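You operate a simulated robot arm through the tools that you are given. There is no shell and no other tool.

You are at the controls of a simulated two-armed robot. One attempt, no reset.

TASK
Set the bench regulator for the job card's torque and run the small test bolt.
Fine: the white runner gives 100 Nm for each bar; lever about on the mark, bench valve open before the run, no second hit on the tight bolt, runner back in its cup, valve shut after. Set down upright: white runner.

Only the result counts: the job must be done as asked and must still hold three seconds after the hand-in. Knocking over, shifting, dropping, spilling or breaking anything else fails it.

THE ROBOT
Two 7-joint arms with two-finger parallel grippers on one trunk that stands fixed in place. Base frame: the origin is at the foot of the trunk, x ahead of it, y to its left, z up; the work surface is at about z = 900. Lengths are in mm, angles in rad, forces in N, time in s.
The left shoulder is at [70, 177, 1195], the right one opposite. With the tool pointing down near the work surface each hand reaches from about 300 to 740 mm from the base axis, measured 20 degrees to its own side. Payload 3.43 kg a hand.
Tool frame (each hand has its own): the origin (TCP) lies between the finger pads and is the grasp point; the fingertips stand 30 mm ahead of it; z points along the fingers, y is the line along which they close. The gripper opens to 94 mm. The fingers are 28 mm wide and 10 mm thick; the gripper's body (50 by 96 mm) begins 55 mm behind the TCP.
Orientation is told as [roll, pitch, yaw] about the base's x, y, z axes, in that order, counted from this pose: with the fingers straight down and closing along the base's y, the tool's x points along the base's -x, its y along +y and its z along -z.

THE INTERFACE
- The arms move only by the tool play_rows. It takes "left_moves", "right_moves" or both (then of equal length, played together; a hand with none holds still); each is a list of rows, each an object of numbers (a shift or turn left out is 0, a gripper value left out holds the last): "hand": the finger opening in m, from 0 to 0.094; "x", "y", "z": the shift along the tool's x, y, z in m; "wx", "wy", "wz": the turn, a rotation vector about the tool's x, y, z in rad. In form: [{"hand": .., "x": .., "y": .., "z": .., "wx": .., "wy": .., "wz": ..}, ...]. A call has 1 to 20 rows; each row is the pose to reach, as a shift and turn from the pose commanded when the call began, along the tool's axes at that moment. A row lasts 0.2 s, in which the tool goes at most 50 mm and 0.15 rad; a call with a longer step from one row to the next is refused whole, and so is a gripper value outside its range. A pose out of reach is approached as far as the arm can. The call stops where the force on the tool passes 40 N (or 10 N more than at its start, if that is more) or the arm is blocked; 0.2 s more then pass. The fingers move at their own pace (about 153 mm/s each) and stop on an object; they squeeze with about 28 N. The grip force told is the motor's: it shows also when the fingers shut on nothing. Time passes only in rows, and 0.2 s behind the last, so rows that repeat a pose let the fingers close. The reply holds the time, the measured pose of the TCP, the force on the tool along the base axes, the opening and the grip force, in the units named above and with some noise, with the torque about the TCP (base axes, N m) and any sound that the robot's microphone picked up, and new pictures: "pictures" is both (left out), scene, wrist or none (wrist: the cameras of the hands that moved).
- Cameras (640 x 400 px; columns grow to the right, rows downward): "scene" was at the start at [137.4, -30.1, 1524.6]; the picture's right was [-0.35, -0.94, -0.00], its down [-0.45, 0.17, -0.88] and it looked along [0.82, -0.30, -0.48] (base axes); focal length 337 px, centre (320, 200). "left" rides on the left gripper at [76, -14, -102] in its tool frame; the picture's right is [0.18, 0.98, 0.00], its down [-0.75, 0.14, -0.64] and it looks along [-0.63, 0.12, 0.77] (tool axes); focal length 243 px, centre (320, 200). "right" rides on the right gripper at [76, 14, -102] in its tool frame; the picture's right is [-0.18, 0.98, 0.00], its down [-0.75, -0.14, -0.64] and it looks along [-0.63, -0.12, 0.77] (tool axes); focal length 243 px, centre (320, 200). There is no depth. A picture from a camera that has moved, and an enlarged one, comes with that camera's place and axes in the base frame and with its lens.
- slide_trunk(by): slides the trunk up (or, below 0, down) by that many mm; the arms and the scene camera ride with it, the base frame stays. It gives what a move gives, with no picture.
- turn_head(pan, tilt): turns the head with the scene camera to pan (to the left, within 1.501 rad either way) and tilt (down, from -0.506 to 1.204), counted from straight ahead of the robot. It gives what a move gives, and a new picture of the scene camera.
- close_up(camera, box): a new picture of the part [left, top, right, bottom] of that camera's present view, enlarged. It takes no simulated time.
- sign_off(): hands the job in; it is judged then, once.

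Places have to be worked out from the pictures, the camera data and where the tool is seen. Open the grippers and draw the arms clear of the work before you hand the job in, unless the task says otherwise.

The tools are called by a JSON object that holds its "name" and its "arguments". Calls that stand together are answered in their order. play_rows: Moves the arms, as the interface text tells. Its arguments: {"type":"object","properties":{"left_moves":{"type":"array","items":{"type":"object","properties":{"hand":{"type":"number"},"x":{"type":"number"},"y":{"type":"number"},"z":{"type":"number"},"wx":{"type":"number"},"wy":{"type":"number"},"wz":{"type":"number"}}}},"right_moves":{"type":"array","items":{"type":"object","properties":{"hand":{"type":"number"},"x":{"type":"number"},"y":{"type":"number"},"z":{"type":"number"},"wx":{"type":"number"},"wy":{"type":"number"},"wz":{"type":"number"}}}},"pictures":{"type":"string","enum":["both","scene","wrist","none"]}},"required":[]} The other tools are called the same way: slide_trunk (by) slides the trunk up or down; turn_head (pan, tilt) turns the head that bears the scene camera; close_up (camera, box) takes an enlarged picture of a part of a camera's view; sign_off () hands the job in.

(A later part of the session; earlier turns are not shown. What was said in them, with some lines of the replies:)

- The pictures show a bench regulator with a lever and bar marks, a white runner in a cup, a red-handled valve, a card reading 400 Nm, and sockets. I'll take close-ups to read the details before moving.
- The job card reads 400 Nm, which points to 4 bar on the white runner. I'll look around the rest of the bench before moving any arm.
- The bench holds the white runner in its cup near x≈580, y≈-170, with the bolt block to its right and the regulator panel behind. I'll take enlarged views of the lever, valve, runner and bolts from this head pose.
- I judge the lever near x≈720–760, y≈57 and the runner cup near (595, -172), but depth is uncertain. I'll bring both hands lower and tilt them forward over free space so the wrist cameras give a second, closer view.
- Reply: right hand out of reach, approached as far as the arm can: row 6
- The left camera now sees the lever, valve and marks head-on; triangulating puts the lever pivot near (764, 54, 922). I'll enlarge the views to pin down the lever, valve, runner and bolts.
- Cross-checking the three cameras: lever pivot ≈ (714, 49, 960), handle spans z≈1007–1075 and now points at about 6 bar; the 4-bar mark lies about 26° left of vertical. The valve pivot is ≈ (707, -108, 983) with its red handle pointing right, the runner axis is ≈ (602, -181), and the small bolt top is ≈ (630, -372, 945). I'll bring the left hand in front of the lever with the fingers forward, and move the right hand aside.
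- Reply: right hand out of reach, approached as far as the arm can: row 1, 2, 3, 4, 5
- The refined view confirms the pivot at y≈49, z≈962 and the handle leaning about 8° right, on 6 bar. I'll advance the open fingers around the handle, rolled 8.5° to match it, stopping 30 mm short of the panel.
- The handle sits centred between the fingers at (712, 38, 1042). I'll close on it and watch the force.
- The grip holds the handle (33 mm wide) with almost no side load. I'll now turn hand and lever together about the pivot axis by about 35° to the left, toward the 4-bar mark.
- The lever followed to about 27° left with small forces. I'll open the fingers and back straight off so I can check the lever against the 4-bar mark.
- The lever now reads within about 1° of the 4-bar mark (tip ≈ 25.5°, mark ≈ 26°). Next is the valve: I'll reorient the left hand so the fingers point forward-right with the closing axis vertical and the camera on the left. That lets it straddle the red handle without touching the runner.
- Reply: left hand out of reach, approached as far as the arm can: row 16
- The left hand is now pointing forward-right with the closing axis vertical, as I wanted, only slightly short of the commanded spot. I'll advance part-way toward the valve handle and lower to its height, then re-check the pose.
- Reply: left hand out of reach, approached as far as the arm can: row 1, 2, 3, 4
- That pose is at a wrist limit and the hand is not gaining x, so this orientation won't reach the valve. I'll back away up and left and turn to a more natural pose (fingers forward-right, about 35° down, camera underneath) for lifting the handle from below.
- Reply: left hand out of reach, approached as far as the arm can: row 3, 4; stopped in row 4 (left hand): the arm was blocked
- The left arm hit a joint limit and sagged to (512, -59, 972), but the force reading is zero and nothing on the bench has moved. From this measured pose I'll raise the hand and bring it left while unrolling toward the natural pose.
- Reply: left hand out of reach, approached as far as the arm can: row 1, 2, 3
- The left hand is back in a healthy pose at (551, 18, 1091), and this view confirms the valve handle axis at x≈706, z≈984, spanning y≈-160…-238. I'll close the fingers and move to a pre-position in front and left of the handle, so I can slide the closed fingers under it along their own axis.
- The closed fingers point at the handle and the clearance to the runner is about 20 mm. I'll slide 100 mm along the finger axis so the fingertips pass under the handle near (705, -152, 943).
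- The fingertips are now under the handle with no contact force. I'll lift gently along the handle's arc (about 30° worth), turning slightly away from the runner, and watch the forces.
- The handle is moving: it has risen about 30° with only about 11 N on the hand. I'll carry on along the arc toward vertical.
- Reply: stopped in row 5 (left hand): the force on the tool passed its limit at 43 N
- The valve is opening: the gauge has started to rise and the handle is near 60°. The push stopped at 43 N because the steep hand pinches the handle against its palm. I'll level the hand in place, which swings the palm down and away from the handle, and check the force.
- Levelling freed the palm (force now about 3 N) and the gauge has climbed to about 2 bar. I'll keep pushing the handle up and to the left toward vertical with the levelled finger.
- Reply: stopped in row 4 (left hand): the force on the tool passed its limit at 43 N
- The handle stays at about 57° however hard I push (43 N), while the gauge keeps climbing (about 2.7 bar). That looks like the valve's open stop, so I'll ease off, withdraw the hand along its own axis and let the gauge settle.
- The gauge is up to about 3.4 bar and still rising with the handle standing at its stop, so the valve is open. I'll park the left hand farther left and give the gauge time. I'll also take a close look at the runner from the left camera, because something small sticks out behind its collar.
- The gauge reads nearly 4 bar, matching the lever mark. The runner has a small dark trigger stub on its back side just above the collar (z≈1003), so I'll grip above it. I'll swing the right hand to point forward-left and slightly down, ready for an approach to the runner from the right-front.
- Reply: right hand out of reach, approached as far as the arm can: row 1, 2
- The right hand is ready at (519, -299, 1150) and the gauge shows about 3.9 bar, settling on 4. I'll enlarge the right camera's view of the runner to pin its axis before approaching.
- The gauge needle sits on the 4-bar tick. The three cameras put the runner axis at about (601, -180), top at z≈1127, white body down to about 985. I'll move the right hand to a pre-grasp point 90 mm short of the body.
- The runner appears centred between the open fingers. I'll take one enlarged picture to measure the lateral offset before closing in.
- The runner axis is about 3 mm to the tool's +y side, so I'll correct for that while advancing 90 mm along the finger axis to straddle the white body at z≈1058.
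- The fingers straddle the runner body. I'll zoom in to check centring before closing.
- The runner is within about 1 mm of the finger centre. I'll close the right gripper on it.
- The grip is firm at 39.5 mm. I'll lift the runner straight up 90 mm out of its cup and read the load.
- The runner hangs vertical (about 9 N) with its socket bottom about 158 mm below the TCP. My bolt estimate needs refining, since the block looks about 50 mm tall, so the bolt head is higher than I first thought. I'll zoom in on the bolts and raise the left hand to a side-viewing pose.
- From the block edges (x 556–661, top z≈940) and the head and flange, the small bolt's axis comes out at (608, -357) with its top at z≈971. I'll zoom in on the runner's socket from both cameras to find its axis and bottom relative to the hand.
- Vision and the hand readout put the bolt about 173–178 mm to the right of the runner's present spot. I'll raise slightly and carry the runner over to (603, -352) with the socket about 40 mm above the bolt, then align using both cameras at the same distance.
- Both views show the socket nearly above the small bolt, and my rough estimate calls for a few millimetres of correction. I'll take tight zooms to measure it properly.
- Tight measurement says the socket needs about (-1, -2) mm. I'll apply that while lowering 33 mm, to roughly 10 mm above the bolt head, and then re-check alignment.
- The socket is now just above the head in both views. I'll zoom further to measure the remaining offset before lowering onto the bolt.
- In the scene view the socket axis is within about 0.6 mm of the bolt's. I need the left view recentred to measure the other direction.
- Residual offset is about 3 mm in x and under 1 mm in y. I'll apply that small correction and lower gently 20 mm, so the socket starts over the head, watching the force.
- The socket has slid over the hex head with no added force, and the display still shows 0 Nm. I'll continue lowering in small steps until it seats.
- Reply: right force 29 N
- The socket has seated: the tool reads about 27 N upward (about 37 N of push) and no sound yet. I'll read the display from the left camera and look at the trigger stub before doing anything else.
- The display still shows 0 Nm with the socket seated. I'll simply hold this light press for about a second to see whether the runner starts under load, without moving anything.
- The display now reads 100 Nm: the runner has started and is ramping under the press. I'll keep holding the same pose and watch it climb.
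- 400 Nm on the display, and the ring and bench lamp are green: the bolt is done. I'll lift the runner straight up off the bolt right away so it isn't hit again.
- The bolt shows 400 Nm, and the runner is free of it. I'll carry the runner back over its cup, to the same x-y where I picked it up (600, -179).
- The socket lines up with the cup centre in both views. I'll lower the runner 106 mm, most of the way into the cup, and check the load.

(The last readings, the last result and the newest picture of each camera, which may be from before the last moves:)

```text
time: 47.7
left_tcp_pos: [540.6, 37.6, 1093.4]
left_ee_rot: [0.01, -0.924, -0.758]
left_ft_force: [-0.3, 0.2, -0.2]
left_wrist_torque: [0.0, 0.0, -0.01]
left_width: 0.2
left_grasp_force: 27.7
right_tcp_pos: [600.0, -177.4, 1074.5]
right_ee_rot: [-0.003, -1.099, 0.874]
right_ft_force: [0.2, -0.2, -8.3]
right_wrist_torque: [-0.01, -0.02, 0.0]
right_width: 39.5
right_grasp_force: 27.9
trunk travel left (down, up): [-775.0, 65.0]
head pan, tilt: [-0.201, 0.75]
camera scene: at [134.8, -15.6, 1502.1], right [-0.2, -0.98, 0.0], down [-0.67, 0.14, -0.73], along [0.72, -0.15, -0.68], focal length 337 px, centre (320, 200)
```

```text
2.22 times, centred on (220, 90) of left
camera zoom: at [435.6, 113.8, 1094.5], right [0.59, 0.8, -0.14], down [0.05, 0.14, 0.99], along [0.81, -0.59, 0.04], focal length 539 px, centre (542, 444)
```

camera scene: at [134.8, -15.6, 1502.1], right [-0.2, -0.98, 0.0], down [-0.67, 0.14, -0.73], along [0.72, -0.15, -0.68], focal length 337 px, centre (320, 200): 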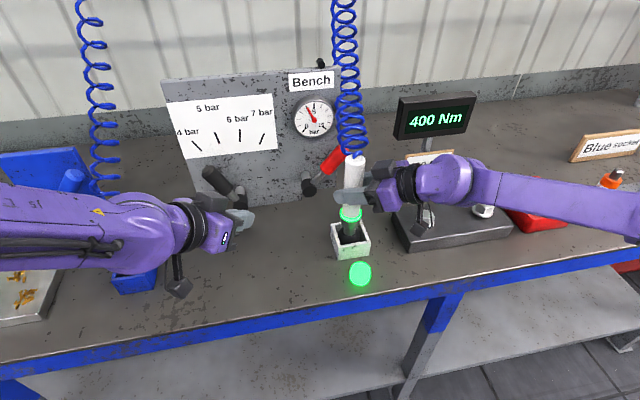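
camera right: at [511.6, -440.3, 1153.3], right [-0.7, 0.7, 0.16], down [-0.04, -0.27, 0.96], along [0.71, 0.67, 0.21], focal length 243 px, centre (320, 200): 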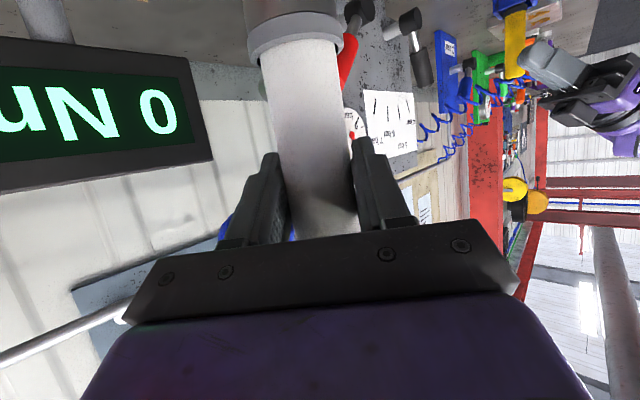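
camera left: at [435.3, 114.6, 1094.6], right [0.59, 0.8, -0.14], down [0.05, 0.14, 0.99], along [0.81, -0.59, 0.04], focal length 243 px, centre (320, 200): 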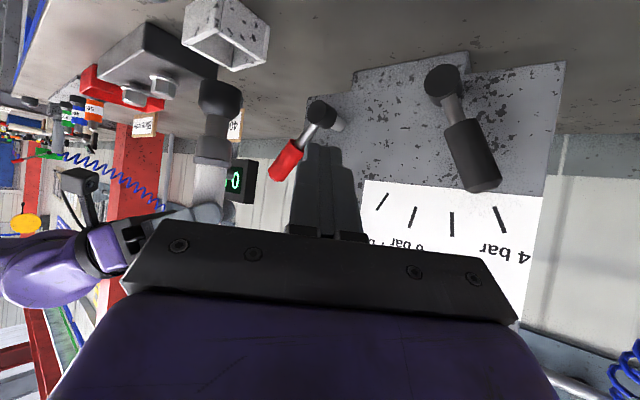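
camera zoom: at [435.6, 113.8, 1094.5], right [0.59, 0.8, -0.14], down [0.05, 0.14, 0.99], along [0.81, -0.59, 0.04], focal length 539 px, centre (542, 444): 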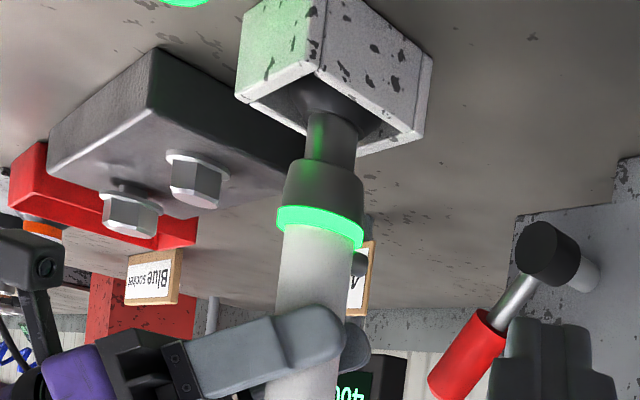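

The runner is inside the cup without touching and its load is unchanged. I'll lower the last 14 mm in small steps until it rests.

{"name": "play_rows", "arguments": {"right_moves": [{"x": 0.0027, "z": 0.0014}, {"x": 0.0053, "z": 0.0027}, {"x": 0.008, "z": 0.0041}, {"x": 0.0107, "z": 0.0055}, {"x": 0.0125, "z": 0.0064}], "pictures": "scene"}}

```text
time: 48.9
left_tcp_pos: [538.7, 38.2, 1093.6]
left_ee_rot: [0.011, -0.924, -0.759]
left_ft_force: [-0.3, -0.1, -0.4]
left_wrist_torque: [-0.01, -0.01, -0.01]
left_width: 0.1
left_grasp_force: 28.3
right_tcp_pos: [600.7, -177.7, 1060.9]
right_ee_rot: [-0.004, -1.1, 0.876]
right_ft_force: [0.4, -0.5, -5.1]
right_wrist_torque: [-0.03, 0.14, 0.0]
right_width: 39.5
right_grasp_force: 28.0
trunk travel left (down, up): [-775.0, 65.0]
head pan, tilt: [-0.201, 0.75]
camera scene: at [133.9, -15.2, 1502.3], right [-0.2, -0.98, 0.0], down [-0.67, 0.14, -0.73], along [0.72, -0.15, -0.68], focal length 337 px, centre (320, 200)
```

scene: 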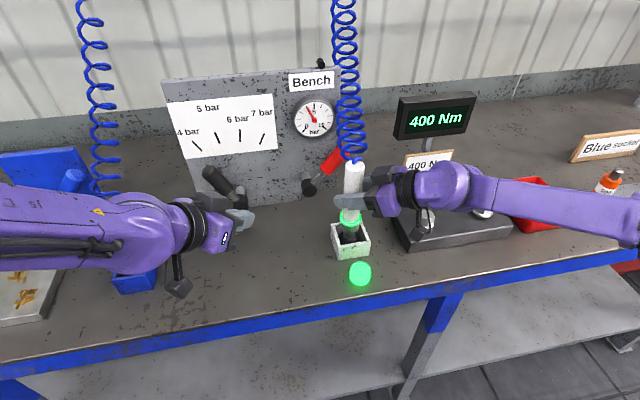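

The load has dropped to about 5 N, so the runner is just starting to rest. I'll lower 1.5 mm more so it stands fully before I release.

{"name": "play_rows", "arguments": {"right_moves": [{"x": 0.0007, "z": 0.0003}, {"x": 0.0013, "z": 0.0007}, {"x": 0.0013, "z": 0.0007}], "pictures": "wrist"}}

{"name": "close_up", "arguments": {"camera": "scene", "box": [310, 130, 410, 290]}}

{"name": "close_up", "arguments": {"camera": "left", "box": [140, 0, 300, 180]}}

```text
time: 49.7
left_tcp_pos: [537.6, 38.2, 1094.7]
left_ee_rot: [0.013, -0.924, -0.76]
left_ft_force: [0.6, 0.4, -0.3]
left_wrist_torque: [0.01, 0.03, 0.02]
left_width: 0.3
left_grasp_force: 27.9
right_tcp_pos: [599.8, -178.2, 1061.7]
right_ee_rot: [-0.008, -1.101, 0.879]
right_ft_force: [1.8, -1.2, 6.1]
right_wrist_torque: [0.03, 0.04, -0.01]
right_width: 39.4
right_grasp_force: 28.1
trunk travel left (down, up): [-775.0, 65.0]
head pan, tilt: [-0.201, 0.75]
camera right: at [509.5, -266.4, 1038.6], right [-0.7, 0.7, 0.16], down [-0.04, -0.27, 0.96], along [0.71, 0.67, 0.22], focal length 243 px, centre (320, 200)
```

right: 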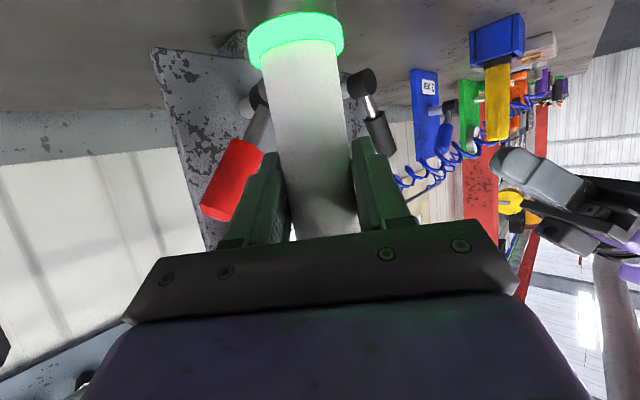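

```text
2.50 times, centred on (360, 210) of scene
camera zoom: at [132.6, -15.1, 1502.5], right [-0.2, -0.98, 0.0], down [-0.67, 0.14, -0.73], along [0.72, -0.15, -0.68], focal length 843 px, centre (220, 175)
```

zoom: 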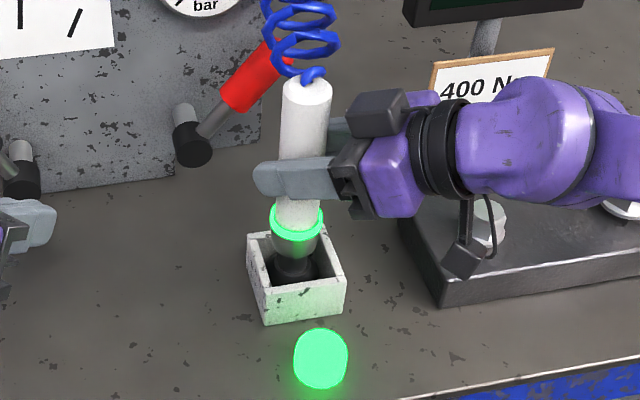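

```text
2.22 times, centred on (220, 90) of left
camera zoom: at [434.1, 114.2, 1095.3], right [0.59, 0.8, -0.14], down [0.05, 0.14, 0.99], along [0.81, -0.59, 0.04], focal length 539 px, centre (542, 444)
```

zoom: 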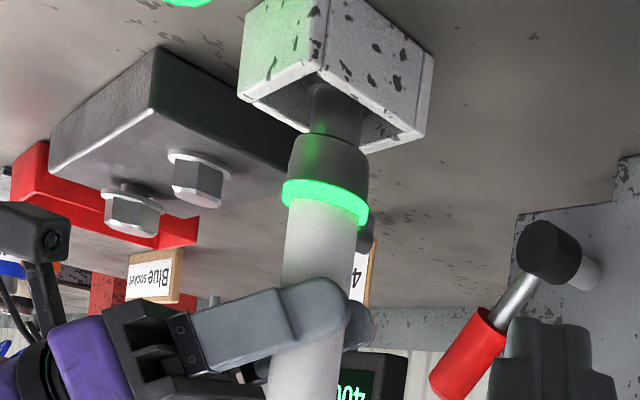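

The runner stands in the cup with the hand pressing only lightly (+6 N), and it is centred and upright. I'll open the fingers gently and hold still to see that it stays.

{"name": "play_rows", "arguments": {"right_moves": [{"hand": 0.045}, {"hand": 0.055}, {"hand": 0.08}, {"hand": 0.08}]}}

{"name": "close_up", "arguments": {"camera": "scene", "box": [310, 130, 410, 290]}}

```text
time: 50.7
left_tcp_pos: [537.9, 38.1, 1094.6]
left_ee_rot: [0.012, -0.925, -0.759]
left_ft_force: [-0.6, 0.0, -0.7]
left_wrist_torque: [0.0, -0.02, 0.01]
left_width: 0.0
left_grasp_force: 28.3
right_tcp_pos: [599.7, -177.5, 1059.1]
right_ee_rot: [-0.004, -1.097, 0.876]
right_ft_force: [-0.7, -0.8, -0.1]
right_wrist_torque: [0.0, -0.05, 0.0]
right_width: 80.1
right_grasp_force: 0.0
trunk travel left (down, up): [-775.0, 65.0]
head pan, tilt: [-0.201, 0.75]
camera scene: at [133.2, -15.0, 1502.3], right [-0.2, -0.98, 0.0], down [-0.67, 0.14, -0.73], along [0.72, -0.15, -0.68], focal length 337 px, centre (320, 200)
camera right: at [509.3, -266.3, 1037.4], right [-0.7, 0.7, 0.16], down [-0.04, -0.27, 0.96], along [0.71, 0.67, 0.21], focal length 243 px, centre (320, 200)
```

scene: 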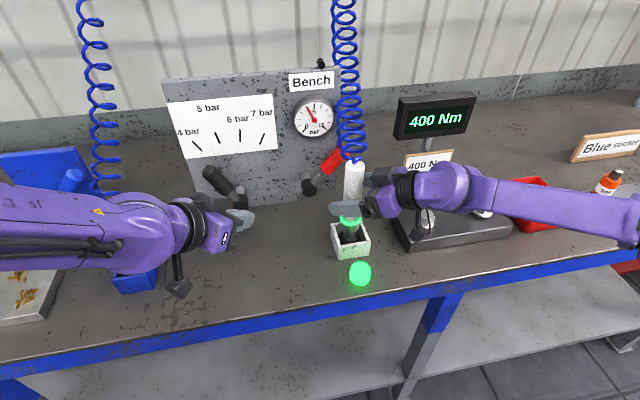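
right: 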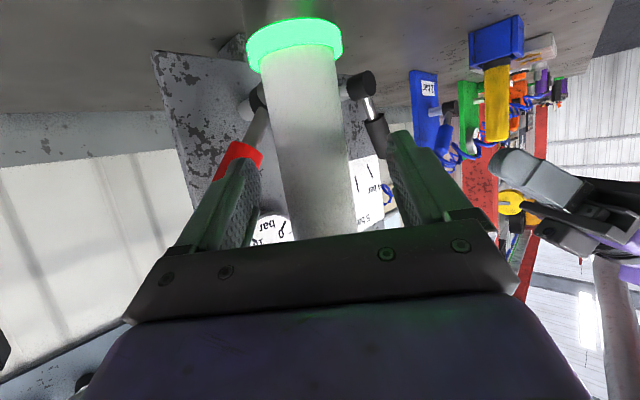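

```text
2.50 times, centred on (360, 210) of scene
camera zoom: at [133.2, -15.0, 1502.3], right [-0.2, -0.98, 0.0], down [-0.67, 0.14, -0.73], along [0.72, -0.15, -0.68], focal length 843 px, centre (220, 175)
```

zoom: 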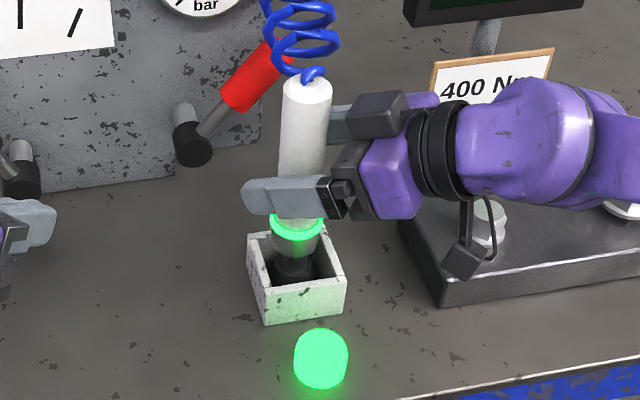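

The runner stands upright on its own with the fingers open. I'll back the right hand out along its axis, then up and away to the right.

{"name": "play_rows", "arguments": {"right_moves": [{"z": -0.025}, {"z": -0.05}, {"z": -0.075}, {"z": -0.1}, {"x": -0.005, "y": -0.005, "z": -0.124}, {"x": -0.01, "y": -0.011, "z": -0.148}, {"x": -0.014, "y": -0.016, "z": -0.171}]}}

{"name": "close_up", "arguments": {"camera": "scene", "box": [270, 70, 410, 290]}}

```text
time: 52.3
left_tcp_pos: [538.0, 37.4, 1093.8]
left_ee_rot: [0.013, -0.926, -0.758]
left_ft_force: [-0.7, -0.2, -0.2]
left_wrist_torque: [0.03, 0.02, 0.04]
left_width: 0.0
left_grasp_force: 27.6
right_tcp_pos: [516.4, -300.0, 1148.9]
right_ee_rot: [-0.002, -1.1, 0.874]
right_ft_force: [-1.1, 0.1, 0.7]
right_wrist_torque: [-0.03, 0.02, -0.01]
right_width: 79.9
right_grasp_force: 0.1
trunk travel left (down, up): [-775.0, 65.0]
head pan, tilt: [-0.201, 0.75]
camera scene: at [132.3, -15.9, 1502.4], right [-0.2, -0.98, 0.0], down [-0.67, 0.14, -0.73], along [0.72, -0.15, -0.68], focal length 337 px, centre (320, 200)
camera right: at [426.5, -387.9, 1127.3], right [-0.7, 0.7, 0.16], down [-0.04, -0.27, 0.96], along [0.71, 0.67, 0.21], focal length 243 px, centre (320, 200)
```

scene: 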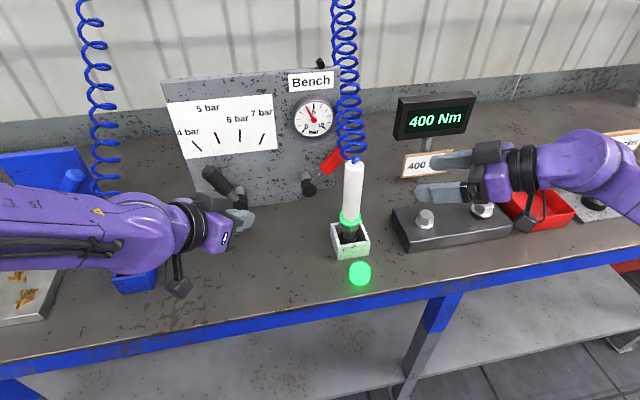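
right: 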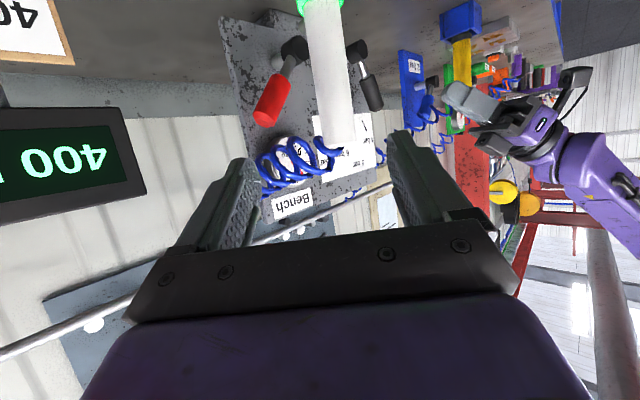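

```text
1.82 times, centred on (340, 180) of scene
camera zoom: at [132.3, -15.9, 1502.4], right [-0.2, -0.98, 0.0], down [-0.67, 0.14, -0.73], along [0.72, -0.15, -0.68], focal length 613 px, centre (284, 236)
```

zoom: 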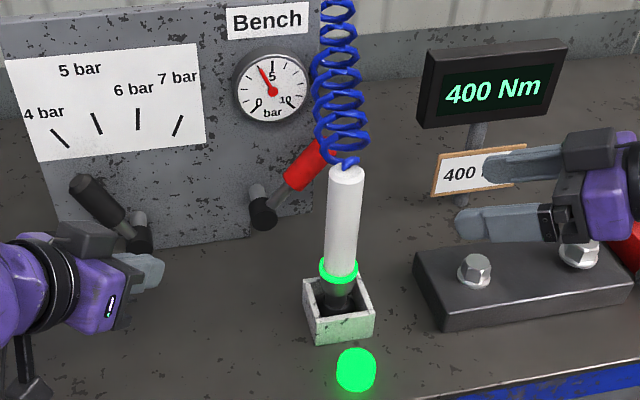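

The runner is back upright in its cup and the right hand is clear. Now I'll shut the valve with the left hand, first moving to a pre-position in front-left of the handle with the fingers level and closed.

{"name": "play_rows", "arguments": {"left_moves": [{"hand": 0.0, "x": -0.0158, "y": 0.0035, "z": 0.0213, "wx": 0.018, "wy": -0.0749, "wz": 0.0089}, {"x": -0.0316, "y": 0.007, "z": 0.0427, "wx": 0.0361, "wy": -0.1498, "wz": 0.0178}, {"x": -0.0475, "y": 0.0104, "z": 0.064, "wx": 0.0541, "wy": -0.2248, "wz": 0.0267}, {"x": -0.0633, "y": 0.0139, "z": 0.0854, "wx": 0.0722, "wy": -0.2997, "wz": 0.0356}, {"x": -0.0791, "y": 0.0174, "z": 0.1067, "wx": 0.0902, "wy": -0.3746, "wz": 0.0445}]}}

{"name": "close_up", "arguments": {"camera": "left", "box": [180, 0, 420, 260]}}

```text
time: 53.5
left_tcp_pos: [648.3, -41.9, 1092.5]
left_ee_rot: [0.024, -1.3, -0.871]
left_ft_force: [0.2, 0.4, 0.0]
left_wrist_torque: [-0.01, -0.04, 0.01]
left_width: 0.0
left_grasp_force: 28.1
right_tcp_pos: [518.2, -299.0, 1147.1]
right_ee_rot: [0.002, -1.099, 0.873]
right_ft_force: [-0.3, 0.5, 0.7]
right_wrist_torque: [-0.01, -0.01, 0.0]
right_width: 80.2
right_grasp_force: 0.1
trunk travel left (down, up): [-775.0, 65.0]
head pan, tilt: [-0.201, 0.75]
camera scene: at [134.8, -15.5, 1502.2], right [-0.2, -0.98, 0.0], down [-0.67, 0.14, -0.73], along [0.72, -0.15, -0.68], focal length 337 px, centre (320, 200)
camera left: at [558.3, 38.7, 1046.3], right [0.71, 0.69, -0.17], down [-0.17, 0.4, 0.9], along [0.69, -0.61, 0.4], focal length 243 px, centre (320, 200)
```

scene: 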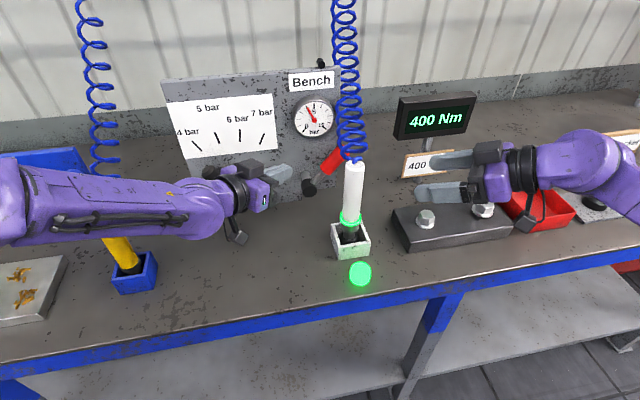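
left: 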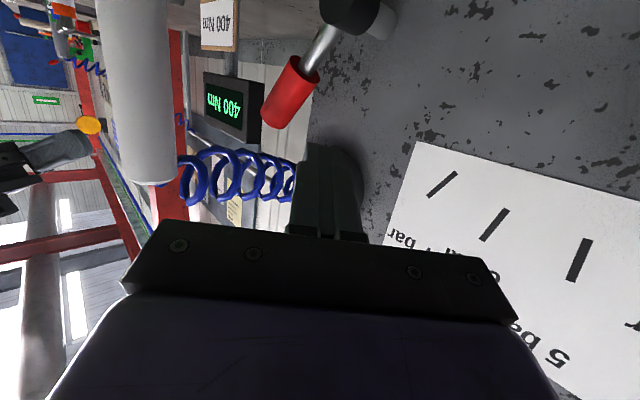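

```text
1.54 times, centred on (300, 130) of left
camera zoom: at [558.3, 38.7, 1046.3], right [0.71, 0.69, -0.17], down [-0.17, 0.4, 0.9], along [0.69, -0.61, 0.4], focal length 373 px, centre (351, 308)
```

zoom: 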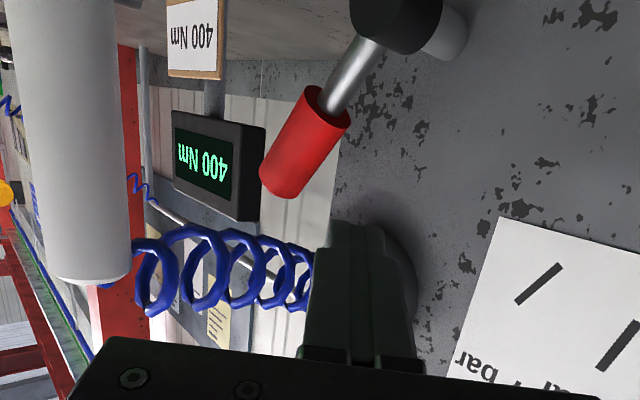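

The handle still stands at about 57° open. I'll advance the closed fingers 90 mm along their axis to sit just on the upper-left side of the handle.

{"name": "play_rows", "arguments": {"left_moves": [{"z": 0.0225}, {"z": 0.045}, {"z": 0.0675}, {"z": 0.09}]}}

{"name": "close_up", "arguments": {"camera": "scene", "box": [270, 70, 400, 230]}}

```text
time: 54.5
left_tcp_pos: [705.6, -104.7, 1067.2]
left_ee_rot: [0.026, -1.299, -0.873]
left_ft_force: [0.7, 0.5, 0.0]
left_wrist_torque: [0.0, -0.03, 0.01]
left_width: 0.0
left_grasp_force: 28.0
right_tcp_pos: [518.7, -299.8, 1148.3]
right_ee_rot: [-0.001, -1.099, 0.875]
right_ft_force: [0.4, 0.4, -0.1]
right_wrist_torque: [-0.01, 0.04, 0.03]
right_width: 80.1
right_grasp_force: 0.0
trunk travel left (down, up): [-775.0, 65.0]
head pan, tilt: [-0.201, 0.75]
camera scene: at [134.4, -16.3, 1502.2], right [-0.2, -0.98, 0.0], down [-0.67, 0.14, -0.73], along [0.72, -0.15, -0.68], focal length 337 px, centre (320, 200)
camera left: at [615.4, -25.5, 1022.1], right [0.71, 0.69, -0.17], down [-0.17, 0.4, 0.9], along [0.69, -0.61, 0.4], focal length 243 px, centre (320, 200)
```

scene: 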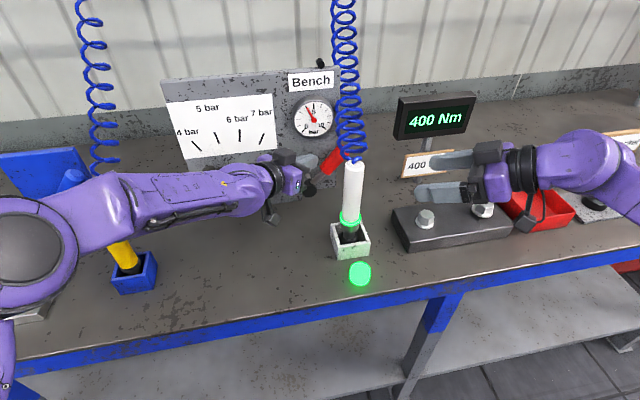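
left: 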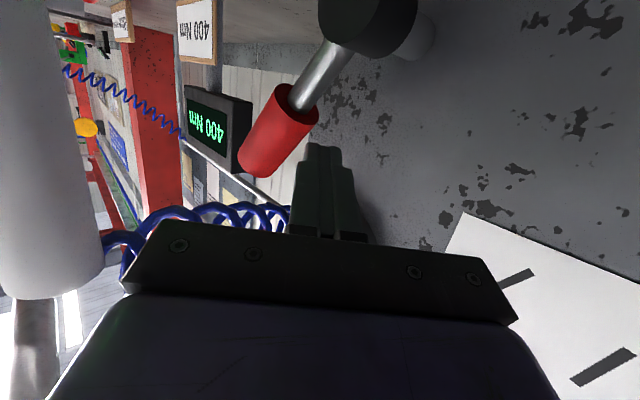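

```text
2.50 times, centred on (335, 150) of scene
camera zoom: at [134.4, -16.3, 1502.2], right [-0.2, -0.98, 0.0], down [-0.67, 0.14, -0.73], along [0.72, -0.15, -0.68], focal length 843 px, centre (282, 325)
```

zoom: 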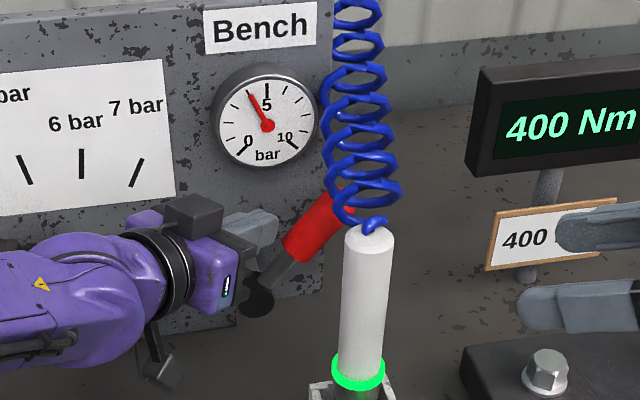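

The fingers sit just above-left of the red handle. I'll push the handle down to the right along its arc to the closed (horizontal) position.

{"name": "play_rows", "arguments": {"left_moves": [{"x": 0.0032, "y": -0.0085, "z": 0.0109}, {"x": 0.0047, "y": -0.0139, "z": 0.0176}, {"x": 0.0093, "y": -0.0202, "z": 0.0262}, {"x": 0.0152, "y": -0.0255, "z": 0.034}, {"x": 0.022, "y": -0.0295, "z": 0.0406}, {"x": 0.0287, "y": -0.0337, "z": 0.0473}, {"x": 0.0363, "y": -0.0369, "z": 0.0531}]}}

{"name": "close_up", "arguments": {"camera": "scene", "box": [270, 70, 400, 230]}}

```text
time: 56.1
left_tcp_pos: [705.1, -159.5, 1022.1]
left_ee_rot: [0.028, -1.306, -0.876]
left_ft_force: [2.1, 2.4, 9.8]
left_wrist_torque: [-0.14, -0.2, 0.1]
left_width: 0.0
left_grasp_force: 27.6
right_tcp_pos: [516.2, -298.1, 1150.1]
right_ee_rot: [-0.005, -1.1, 0.877]
right_ft_force: [-0.4, 0.0, 0.2]
right_wrist_torque: [0.01, -0.02, 0.01]
right_width: 79.9
right_grasp_force: 0.1
trunk travel left (down, up): [-775.0, 65.0]
head pan, tilt: [-0.201, 0.75]
camera scene: at [131.7, -14.2, 1502.7], right [-0.2, -0.98, 0.0], down [-0.67, 0.14, -0.73], along [0.72, -0.15, -0.68], focal length 337 px, centre (320, 200)
camera left: at [614.1, -79.8, 975.9], right [0.71, 0.69, -0.17], down [-0.18, 0.41, 0.9], along [0.69, -0.6, 0.41], focal length 243 px, centre (320, 200)
```

scene: 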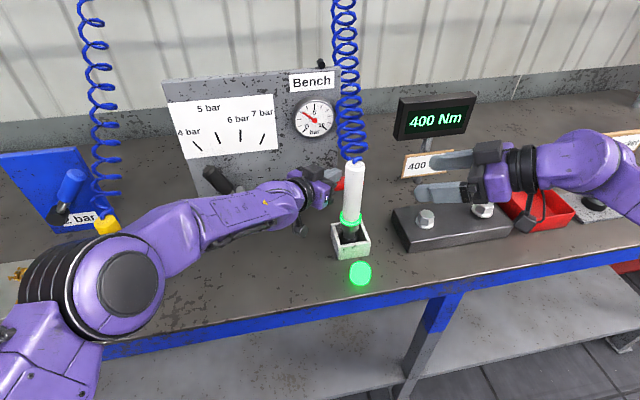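
left: 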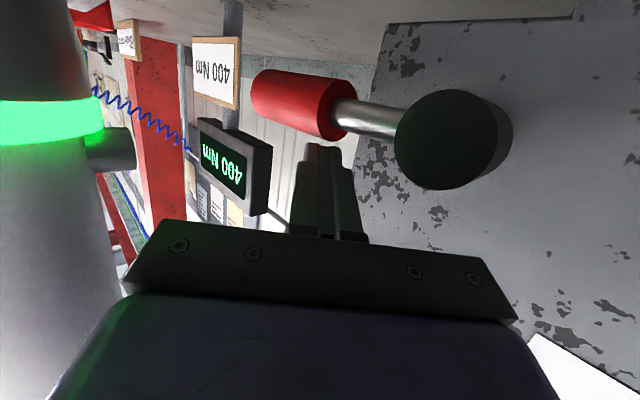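

```text
2.50 times, centred on (335, 150) of scene
camera zoom: at [131.7, -14.2, 1502.7], right [-0.2, -0.98, 0.0], down [-0.67, 0.14, -0.73], along [0.72, -0.15, -0.68], focal length 843 px, centre (282, 325)
```

zoom: 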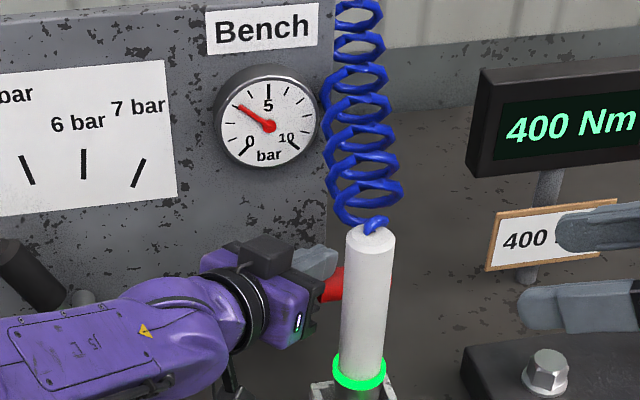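

The handle is almost horizontal and the gauge is falling (about 3 bar). I'll press a few millimetres further to bring it fully onto its closed stop.

{"name": "play_rows", "arguments": {"left_moves": [{"x": 0.0026, "y": -0.001, "z": 0.002}, {"x": 0.0052, "y": -0.002, "z": 0.0038}, {"x": 0.009, "y": -0.002, "z": 0.0049}, {"x": 0.009, "y": -0.002, "z": 0.0049}]}}

{"name": "close_up", "arguments": {"camera": "scene", "box": [270, 70, 400, 230]}}

```text
time: 56.9
left_tcp_pos: [707.5, -160.8, 1021.4]
left_ee_rot: [0.047, -1.321, -0.888]
left_ft_force: [-4.6, 9.1, 15.0]
left_wrist_torque: [-0.25, -0.26, 0.05]
left_width: 0.0
left_grasp_force: 28.1
right_tcp_pos: [515.0, -299.1, 1149.5]
right_ee_rot: [-0.006, -1.099, 0.879]
right_ft_force: [-0.2, 0.7, 0.4]
right_wrist_torque: [0.0, -0.02, 0.02]
right_width: 79.9
right_grasp_force: 0.0
trunk travel left (down, up): [-775.0, 65.0]
head pan, tilt: [-0.201, 0.75]
stopped in row 4 (left hand): the force on the tool passed its limit at 41 N (the readings are from after the stop); the commanded pose is now the measured one
camera scene: at [130.7, -13.9, 1502.2], right [-0.2, -0.98, 0.0], down [-0.67, 0.14, -0.73], along [0.72, -0.15, -0.68], focal length 337 px, centre (320, 200)
camera left: at [617.1, -82.7, 973.1], right [0.71, 0.69, -0.17], down [-0.19, 0.41, 0.89], along [0.68, -0.6, 0.42], focal length 243 px, centre (320, 200)
```

scene: 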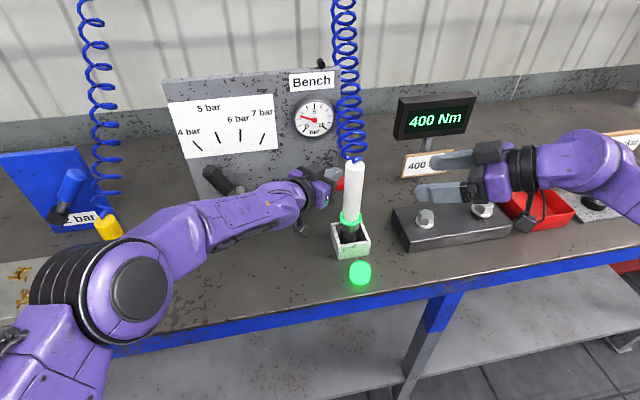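
left: 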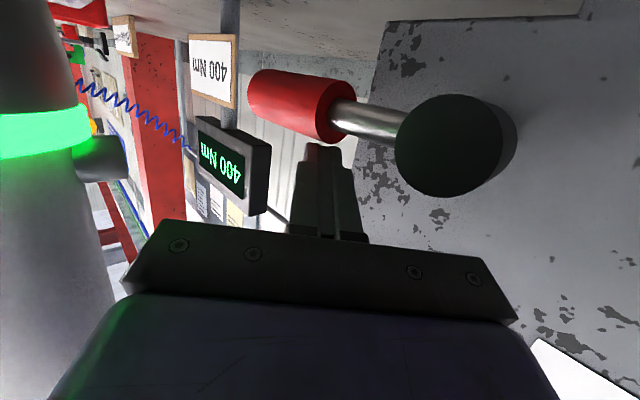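

```text
2.50 times, centred on (335, 150) of scene
camera zoom: at [130.7, -13.9, 1502.2], right [-0.2, -0.98, 0.0], down [-0.67, 0.14, -0.73], along [0.72, -0.15, -0.68], focal length 843 px, centre (282, 325)
```

zoom: 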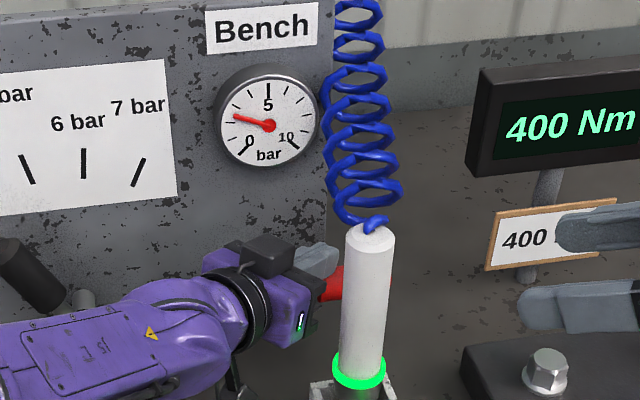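

The handle is hard against its closed stop (41 N) and the gauge is dropping past 2 bar. I'll lift the finger slightly off the handle and withdraw the left hand along its own axis.

{"name": "play_rows", "arguments": {"left_moves": [{"x": -0.008, "z": -0.003}, {"x": -0.01, "z": -0.03}, {"x": -0.01, "z": -0.065}, {"x": -0.01, "z": -0.1}, {"x": -0.01, "z": -0.135}, {"x": -0.01, "z": -0.17}, {"x": -0.01, "z": -0.17}, {"x": -0.01, "z": -0.17}]}}

{"name": "close_up", "arguments": {"camera": "scene", "box": [270, 70, 400, 230]}}

```text
time: 58.7
left_tcp_pos: [600.2, -40.1, 1070.3]
left_ee_rot: [0.04, -1.312, -0.883]
left_ft_force: [-0.9, 1.1, -0.5]
left_wrist_torque: [0.0, -0.01, -0.03]
left_width: 0.0
left_grasp_force: 27.5
right_tcp_pos: [517.4, -297.0, 1148.3]
right_ee_rot: [-0.004, -1.101, 0.873]
right_ft_force: [1.2, -0.1, 0.1]
right_wrist_torque: [-0.01, 0.0, -0.01]
right_width: 79.8
right_grasp_force: 0.1
trunk travel left (down, up): [-775.0, 65.0]
head pan, tilt: [-0.201, 0.75]
camera scene: at [133.1, -15.1, 1502.3], right [-0.2, -0.98, 0.0], down [-0.67, 0.14, -0.73], along [0.72, -0.15, -0.68], focal length 337 px, centre (320, 200)
camera left: at [510.4, 38.5, 1023.8], right [0.71, 0.69, -0.17], down [-0.19, 0.41, 0.89], along [0.68, -0.6, 0.42], focal length 243 px, centre (320, 200)
```

scene: 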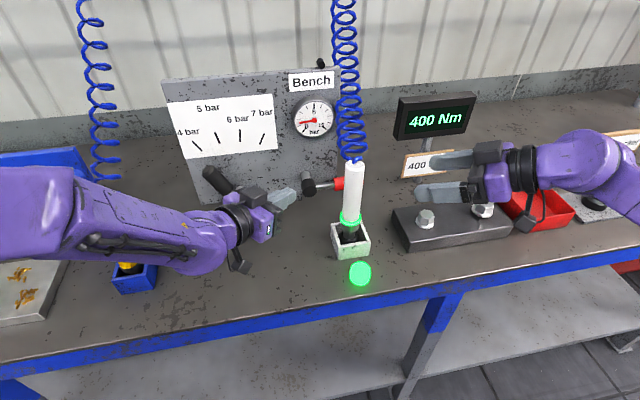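
left: 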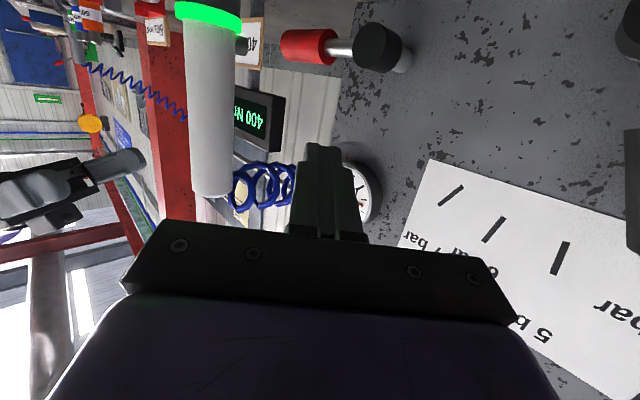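

```text
2.50 times, centred on (335, 150) of scene
camera zoom: at [133.1, -15.1, 1502.3], right [-0.2, -0.98, 0.0], down [-0.67, 0.14, -0.73], along [0.72, -0.15, -0.68], focal length 843 px, centre (282, 325)
```

zoom: 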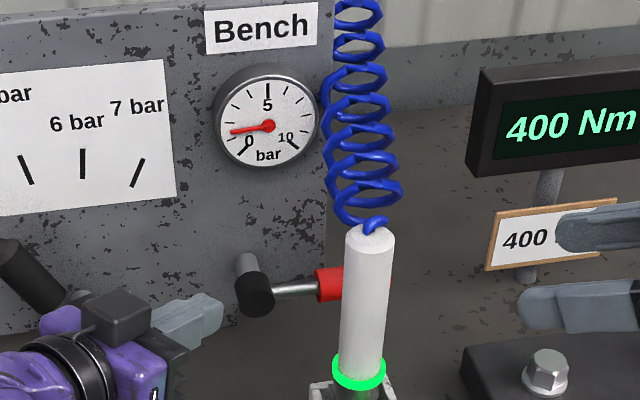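

The valve handle is back horizontal and the gauge is falling toward zero. I'll open both grippers and draw both arms up and back, clear of the work.

{"name": "play_rows", "arguments": {"left_moves": [{"x": -0.01, "y": 0.003, "z": -0.0248}, {"x": -0.02, "y": 0.0059, "z": -0.0496}, {"hand": 0.06, "x": -0.0299, "y": 0.0089, "z": -0.0744, "wy": 0.1}, {"hand": 0.06, "x": -0.0399, "y": 0.0118, "z": -0.0992, "wy": 0.2}, {"hand": 0.06, "x": -0.0499, "y": 0.0148, "z": -0.124, "wy": 0.3}, {"hand": 0.06, "x": -0.0499, "y": 0.0148, "z": -0.124, "wy": 0.3}], "right_moves": [{"x": -0.0059, "y": -0.0062, "z": -0.0148}, {"x": -0.0118, "y": -0.0123, "z": -0.0296}, {"x": -0.0177, "y": -0.0185, "z": -0.0445}, {"x": -0.0236, "y": -0.0246, "z": -0.0593}, {"x": -0.0295, "y": -0.0308, "z": -0.0741}, {"x": -0.0295, "y": -0.0308, "z": -0.0741}]}}

{"name": "close_up", "arguments": {"camera": "scene", "box": [160, 60, 380, 220]}}

{"name": "close_up", "arguments": {"camera": "scene", "box": [310, 130, 530, 290]}}

```text
time: 60.1
left_tcp_pos: [541.0, 49.0, 1150.7]
left_ee_rot: [0.019, -1.01, -0.86]
left_ft_force: [-0.1, 0.2, 0.0]
left_wrist_torque: [-0.03, 0.03, -0.04]
left_width: 60.1
left_grasp_force: 0.1
right_tcp_pos: [507.6, -361.0, 1207.9]
right_ee_rot: [-0.004, -1.096, 0.876]
right_ft_force: [-0.5, 0.2, 0.5]
right_wrist_torque: [-0.01, 0.0, -0.02]
right_width: 80.0
right_grasp_force: 0.1
trunk travel left (down, up): [-775.0, 65.0]
head pan, tilt: [-0.201, 0.75]
camera scene: at [133.9, -15.1, 1502.2], right [-0.2, -0.98, 0.0], down [-0.67, 0.14, -0.73], along [0.72, -0.15, -0.68], focal length 337 px, centre (320, 200)
camera right: at [417.9, -447.1, 1186.7], right [-0.7, 0.7, 0.16], down [-0.04, -0.27, 0.96], along [0.71, 0.67, 0.21], focal length 243 px, centre (320, 200)
camera left: at [444.4, 133.8, 1141.1], right [0.67, 0.73, -0.15], down [0.0, 0.2, 0.98], along [0.74, -0.66, 0.13], focal length 243 px, centre (320, 200)
```

scene: 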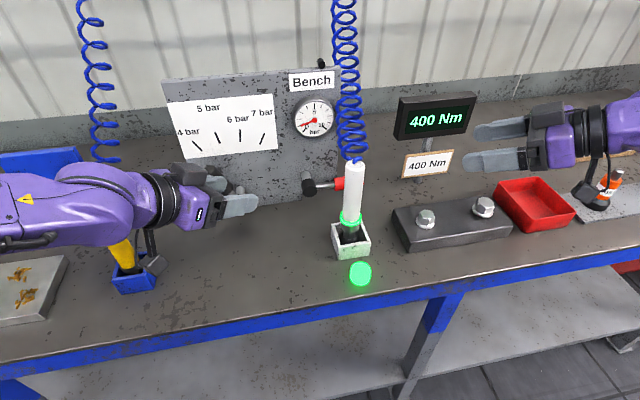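
right: 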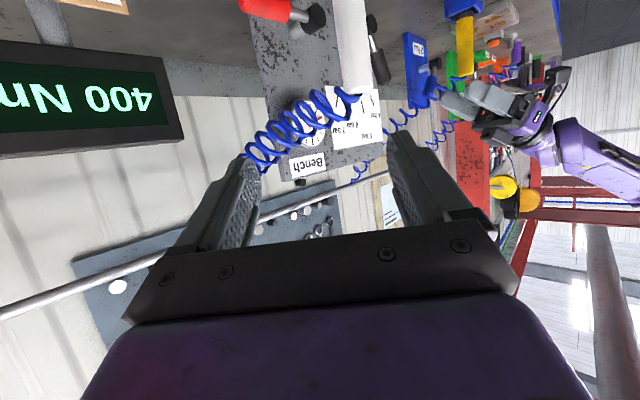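
left: 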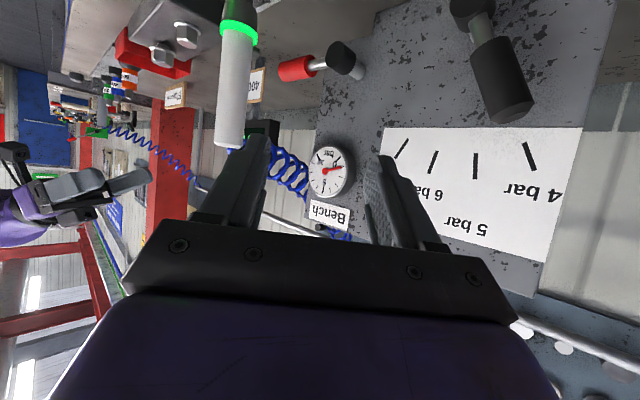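

```text
2.50 times, centred on (270, 140) of scene
camera zoom: at [133.9, -15.1, 1502.2], right [-0.2, -0.98, 0.0], down [-0.67, 0.14, -0.73], along [0.72, -0.15, -0.68], focal length 843 px, centre (445, 350)
```

zoom: 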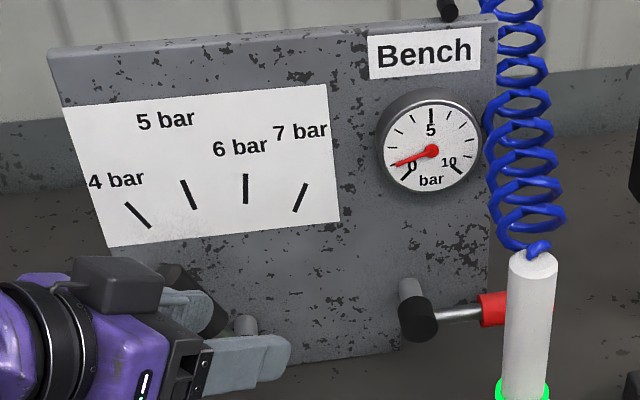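

```text
2.50 times, centred on (420, 210) of scene
camera zoom: at [133.9, -15.1, 1502.2], right [-0.2, -0.98, 0.0], down [-0.67, 0.14, -0.73], along [0.72, -0.15, -0.68], focal length 843 px, centre (70, 175)
```

zoom: 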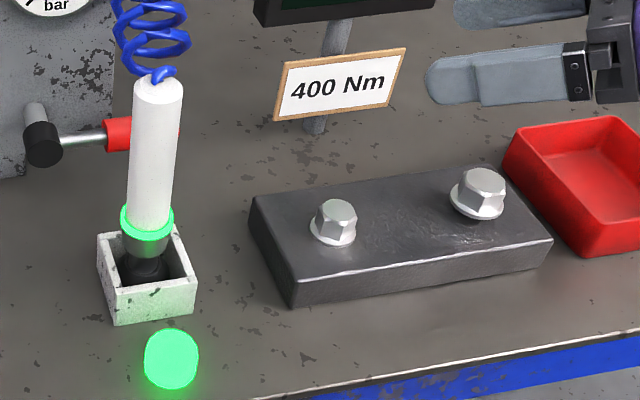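

Everything is in place: the runner is upright in its cup, the valve shut, the gauge nearly zero and the display at 400 Nm. I'll raise the left hand further so I can confirm the lever is still on the 4-bar mark and let the last pressure bleed off.

{"name": "play_rows", "arguments": {"left_moves": [{"hand": 0.08, "x": -0.0212, "y": 0.0, "z": -0.0133}, {"x": -0.0424, "y": 0.0, "z": -0.0266}, {"x": -0.0636, "y": 0.0, "z": -0.0399, "wy": 0.1}, {"x": -0.0848, "y": 0.0, "z": -0.0532, "wy": 0.2}, {"x": -0.106, "y": 0.0, "z": -0.07, "wy": 0.3}, {"x": -0.106, "y": 0.0, "z": -0.07, "wy": 0.3}, {"x": -0.106, "y": 0.0, "z": -0.07, "wy": 0.3}, {"x": -0.106, "y": 0.0, "z": -0.07, "wy": 0.3}]}}

{"name": "close_up", "arguments": {"camera": "scene", "box": [160, 60, 380, 220]}}

```text
time: 61.9
left_tcp_pos: [536.9, 49.2, 1277.5]
left_ee_rot: [0.015, -0.711, -0.855]
left_ft_force: [0.3, 0.6, 0.7]
left_wrist_torque: [0.01, 0.0, 0.01]
left_width: 79.8
left_grasp_force: 0.0
right_tcp_pos: [506.7, -358.6, 1207.3]
right_ee_rot: [-0.004, -1.1, 0.874]
right_ft_force: [0.2, 0.5, -1.0]
right_wrist_torque: [-0.01, -0.01, -0.02]
right_width: 79.9
right_grasp_force: 0.1
trunk travel left (down, up): [-775.0, 65.0]
head pan, tilt: [-0.201, 0.75]
camera scene: at [132.9, -15.8, 1502.3], right [-0.2, -0.98, 0.0], down [-0.67, 0.14, -0.73], along [0.72, -0.15, -0.68], focal length 337 px, centre (320, 200)
camera left: at [441.8, 132.0, 1306.1], right [0.64, 0.76, -0.11], down [0.2, -0.03, 0.98], along [0.74, -0.65, -0.17], focal length 243 px, centre (320, 200)
```

scene: 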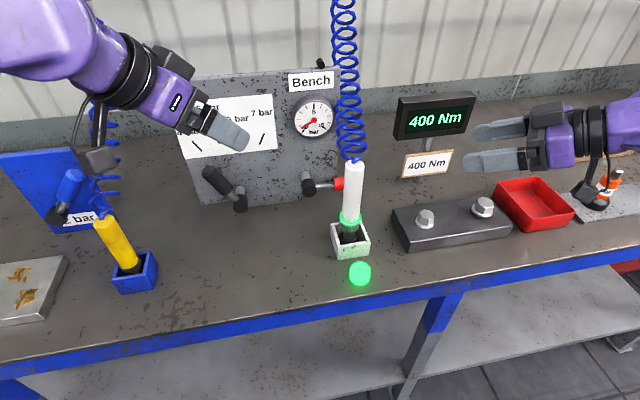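
left: 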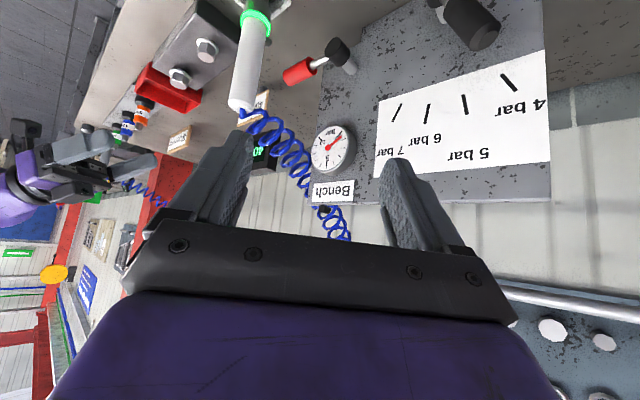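

```text
2.50 times, centred on (270, 140) of scene
camera zoom: at [132.9, -15.8, 1502.3], right [-0.2, -0.98, 0.0], down [-0.67, 0.14, -0.73], along [0.72, -0.15, -0.68], focal length 843 px, centre (445, 350)
```

zoom: 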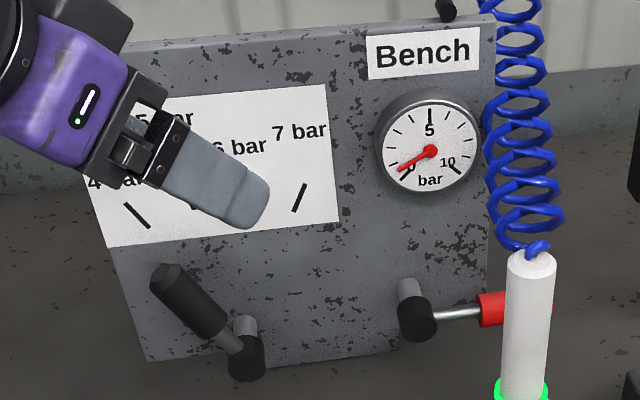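

The lever is still on the 4-bar mark, the valve is shut with the gauge falling to about zero, and the bolt was run once to 400 Nm. The white runner stands upright in its cup, and both hands are open and clear. I'm handing the job in.

{"name": "sign_off", "arguments": {}}

```text
The job is handed in.
```

The small test bolt was run once, and the display read 400 Nm, matching the job card. I have handed the job in.

- **Regulator:** I set the lever to the 4 bar mark, within about 1° by the camera views. The gauge settled at about 4 bar before the run.
- **Bench valve:** I opened the valve before the run. The red handle stopped at about 57° and would go no further. I shut it afterwards, hard against its closed stop, and the gauge was nearly at zero at hand-in.
- **Run:** The runner started after about a second of light press on the bolt and stopped at 400 Nm with green lights on the runner and the bench. I lifted it off straight away, so there was no second hit.
- **Runner:** It stands upright in its cup.

While I was working out how to reach the valve, the left arm hit a joint limit and sagged. The force readings stayed near zero and nothing on the bench moved.

Both grippers are open and both arms are clear of the work.
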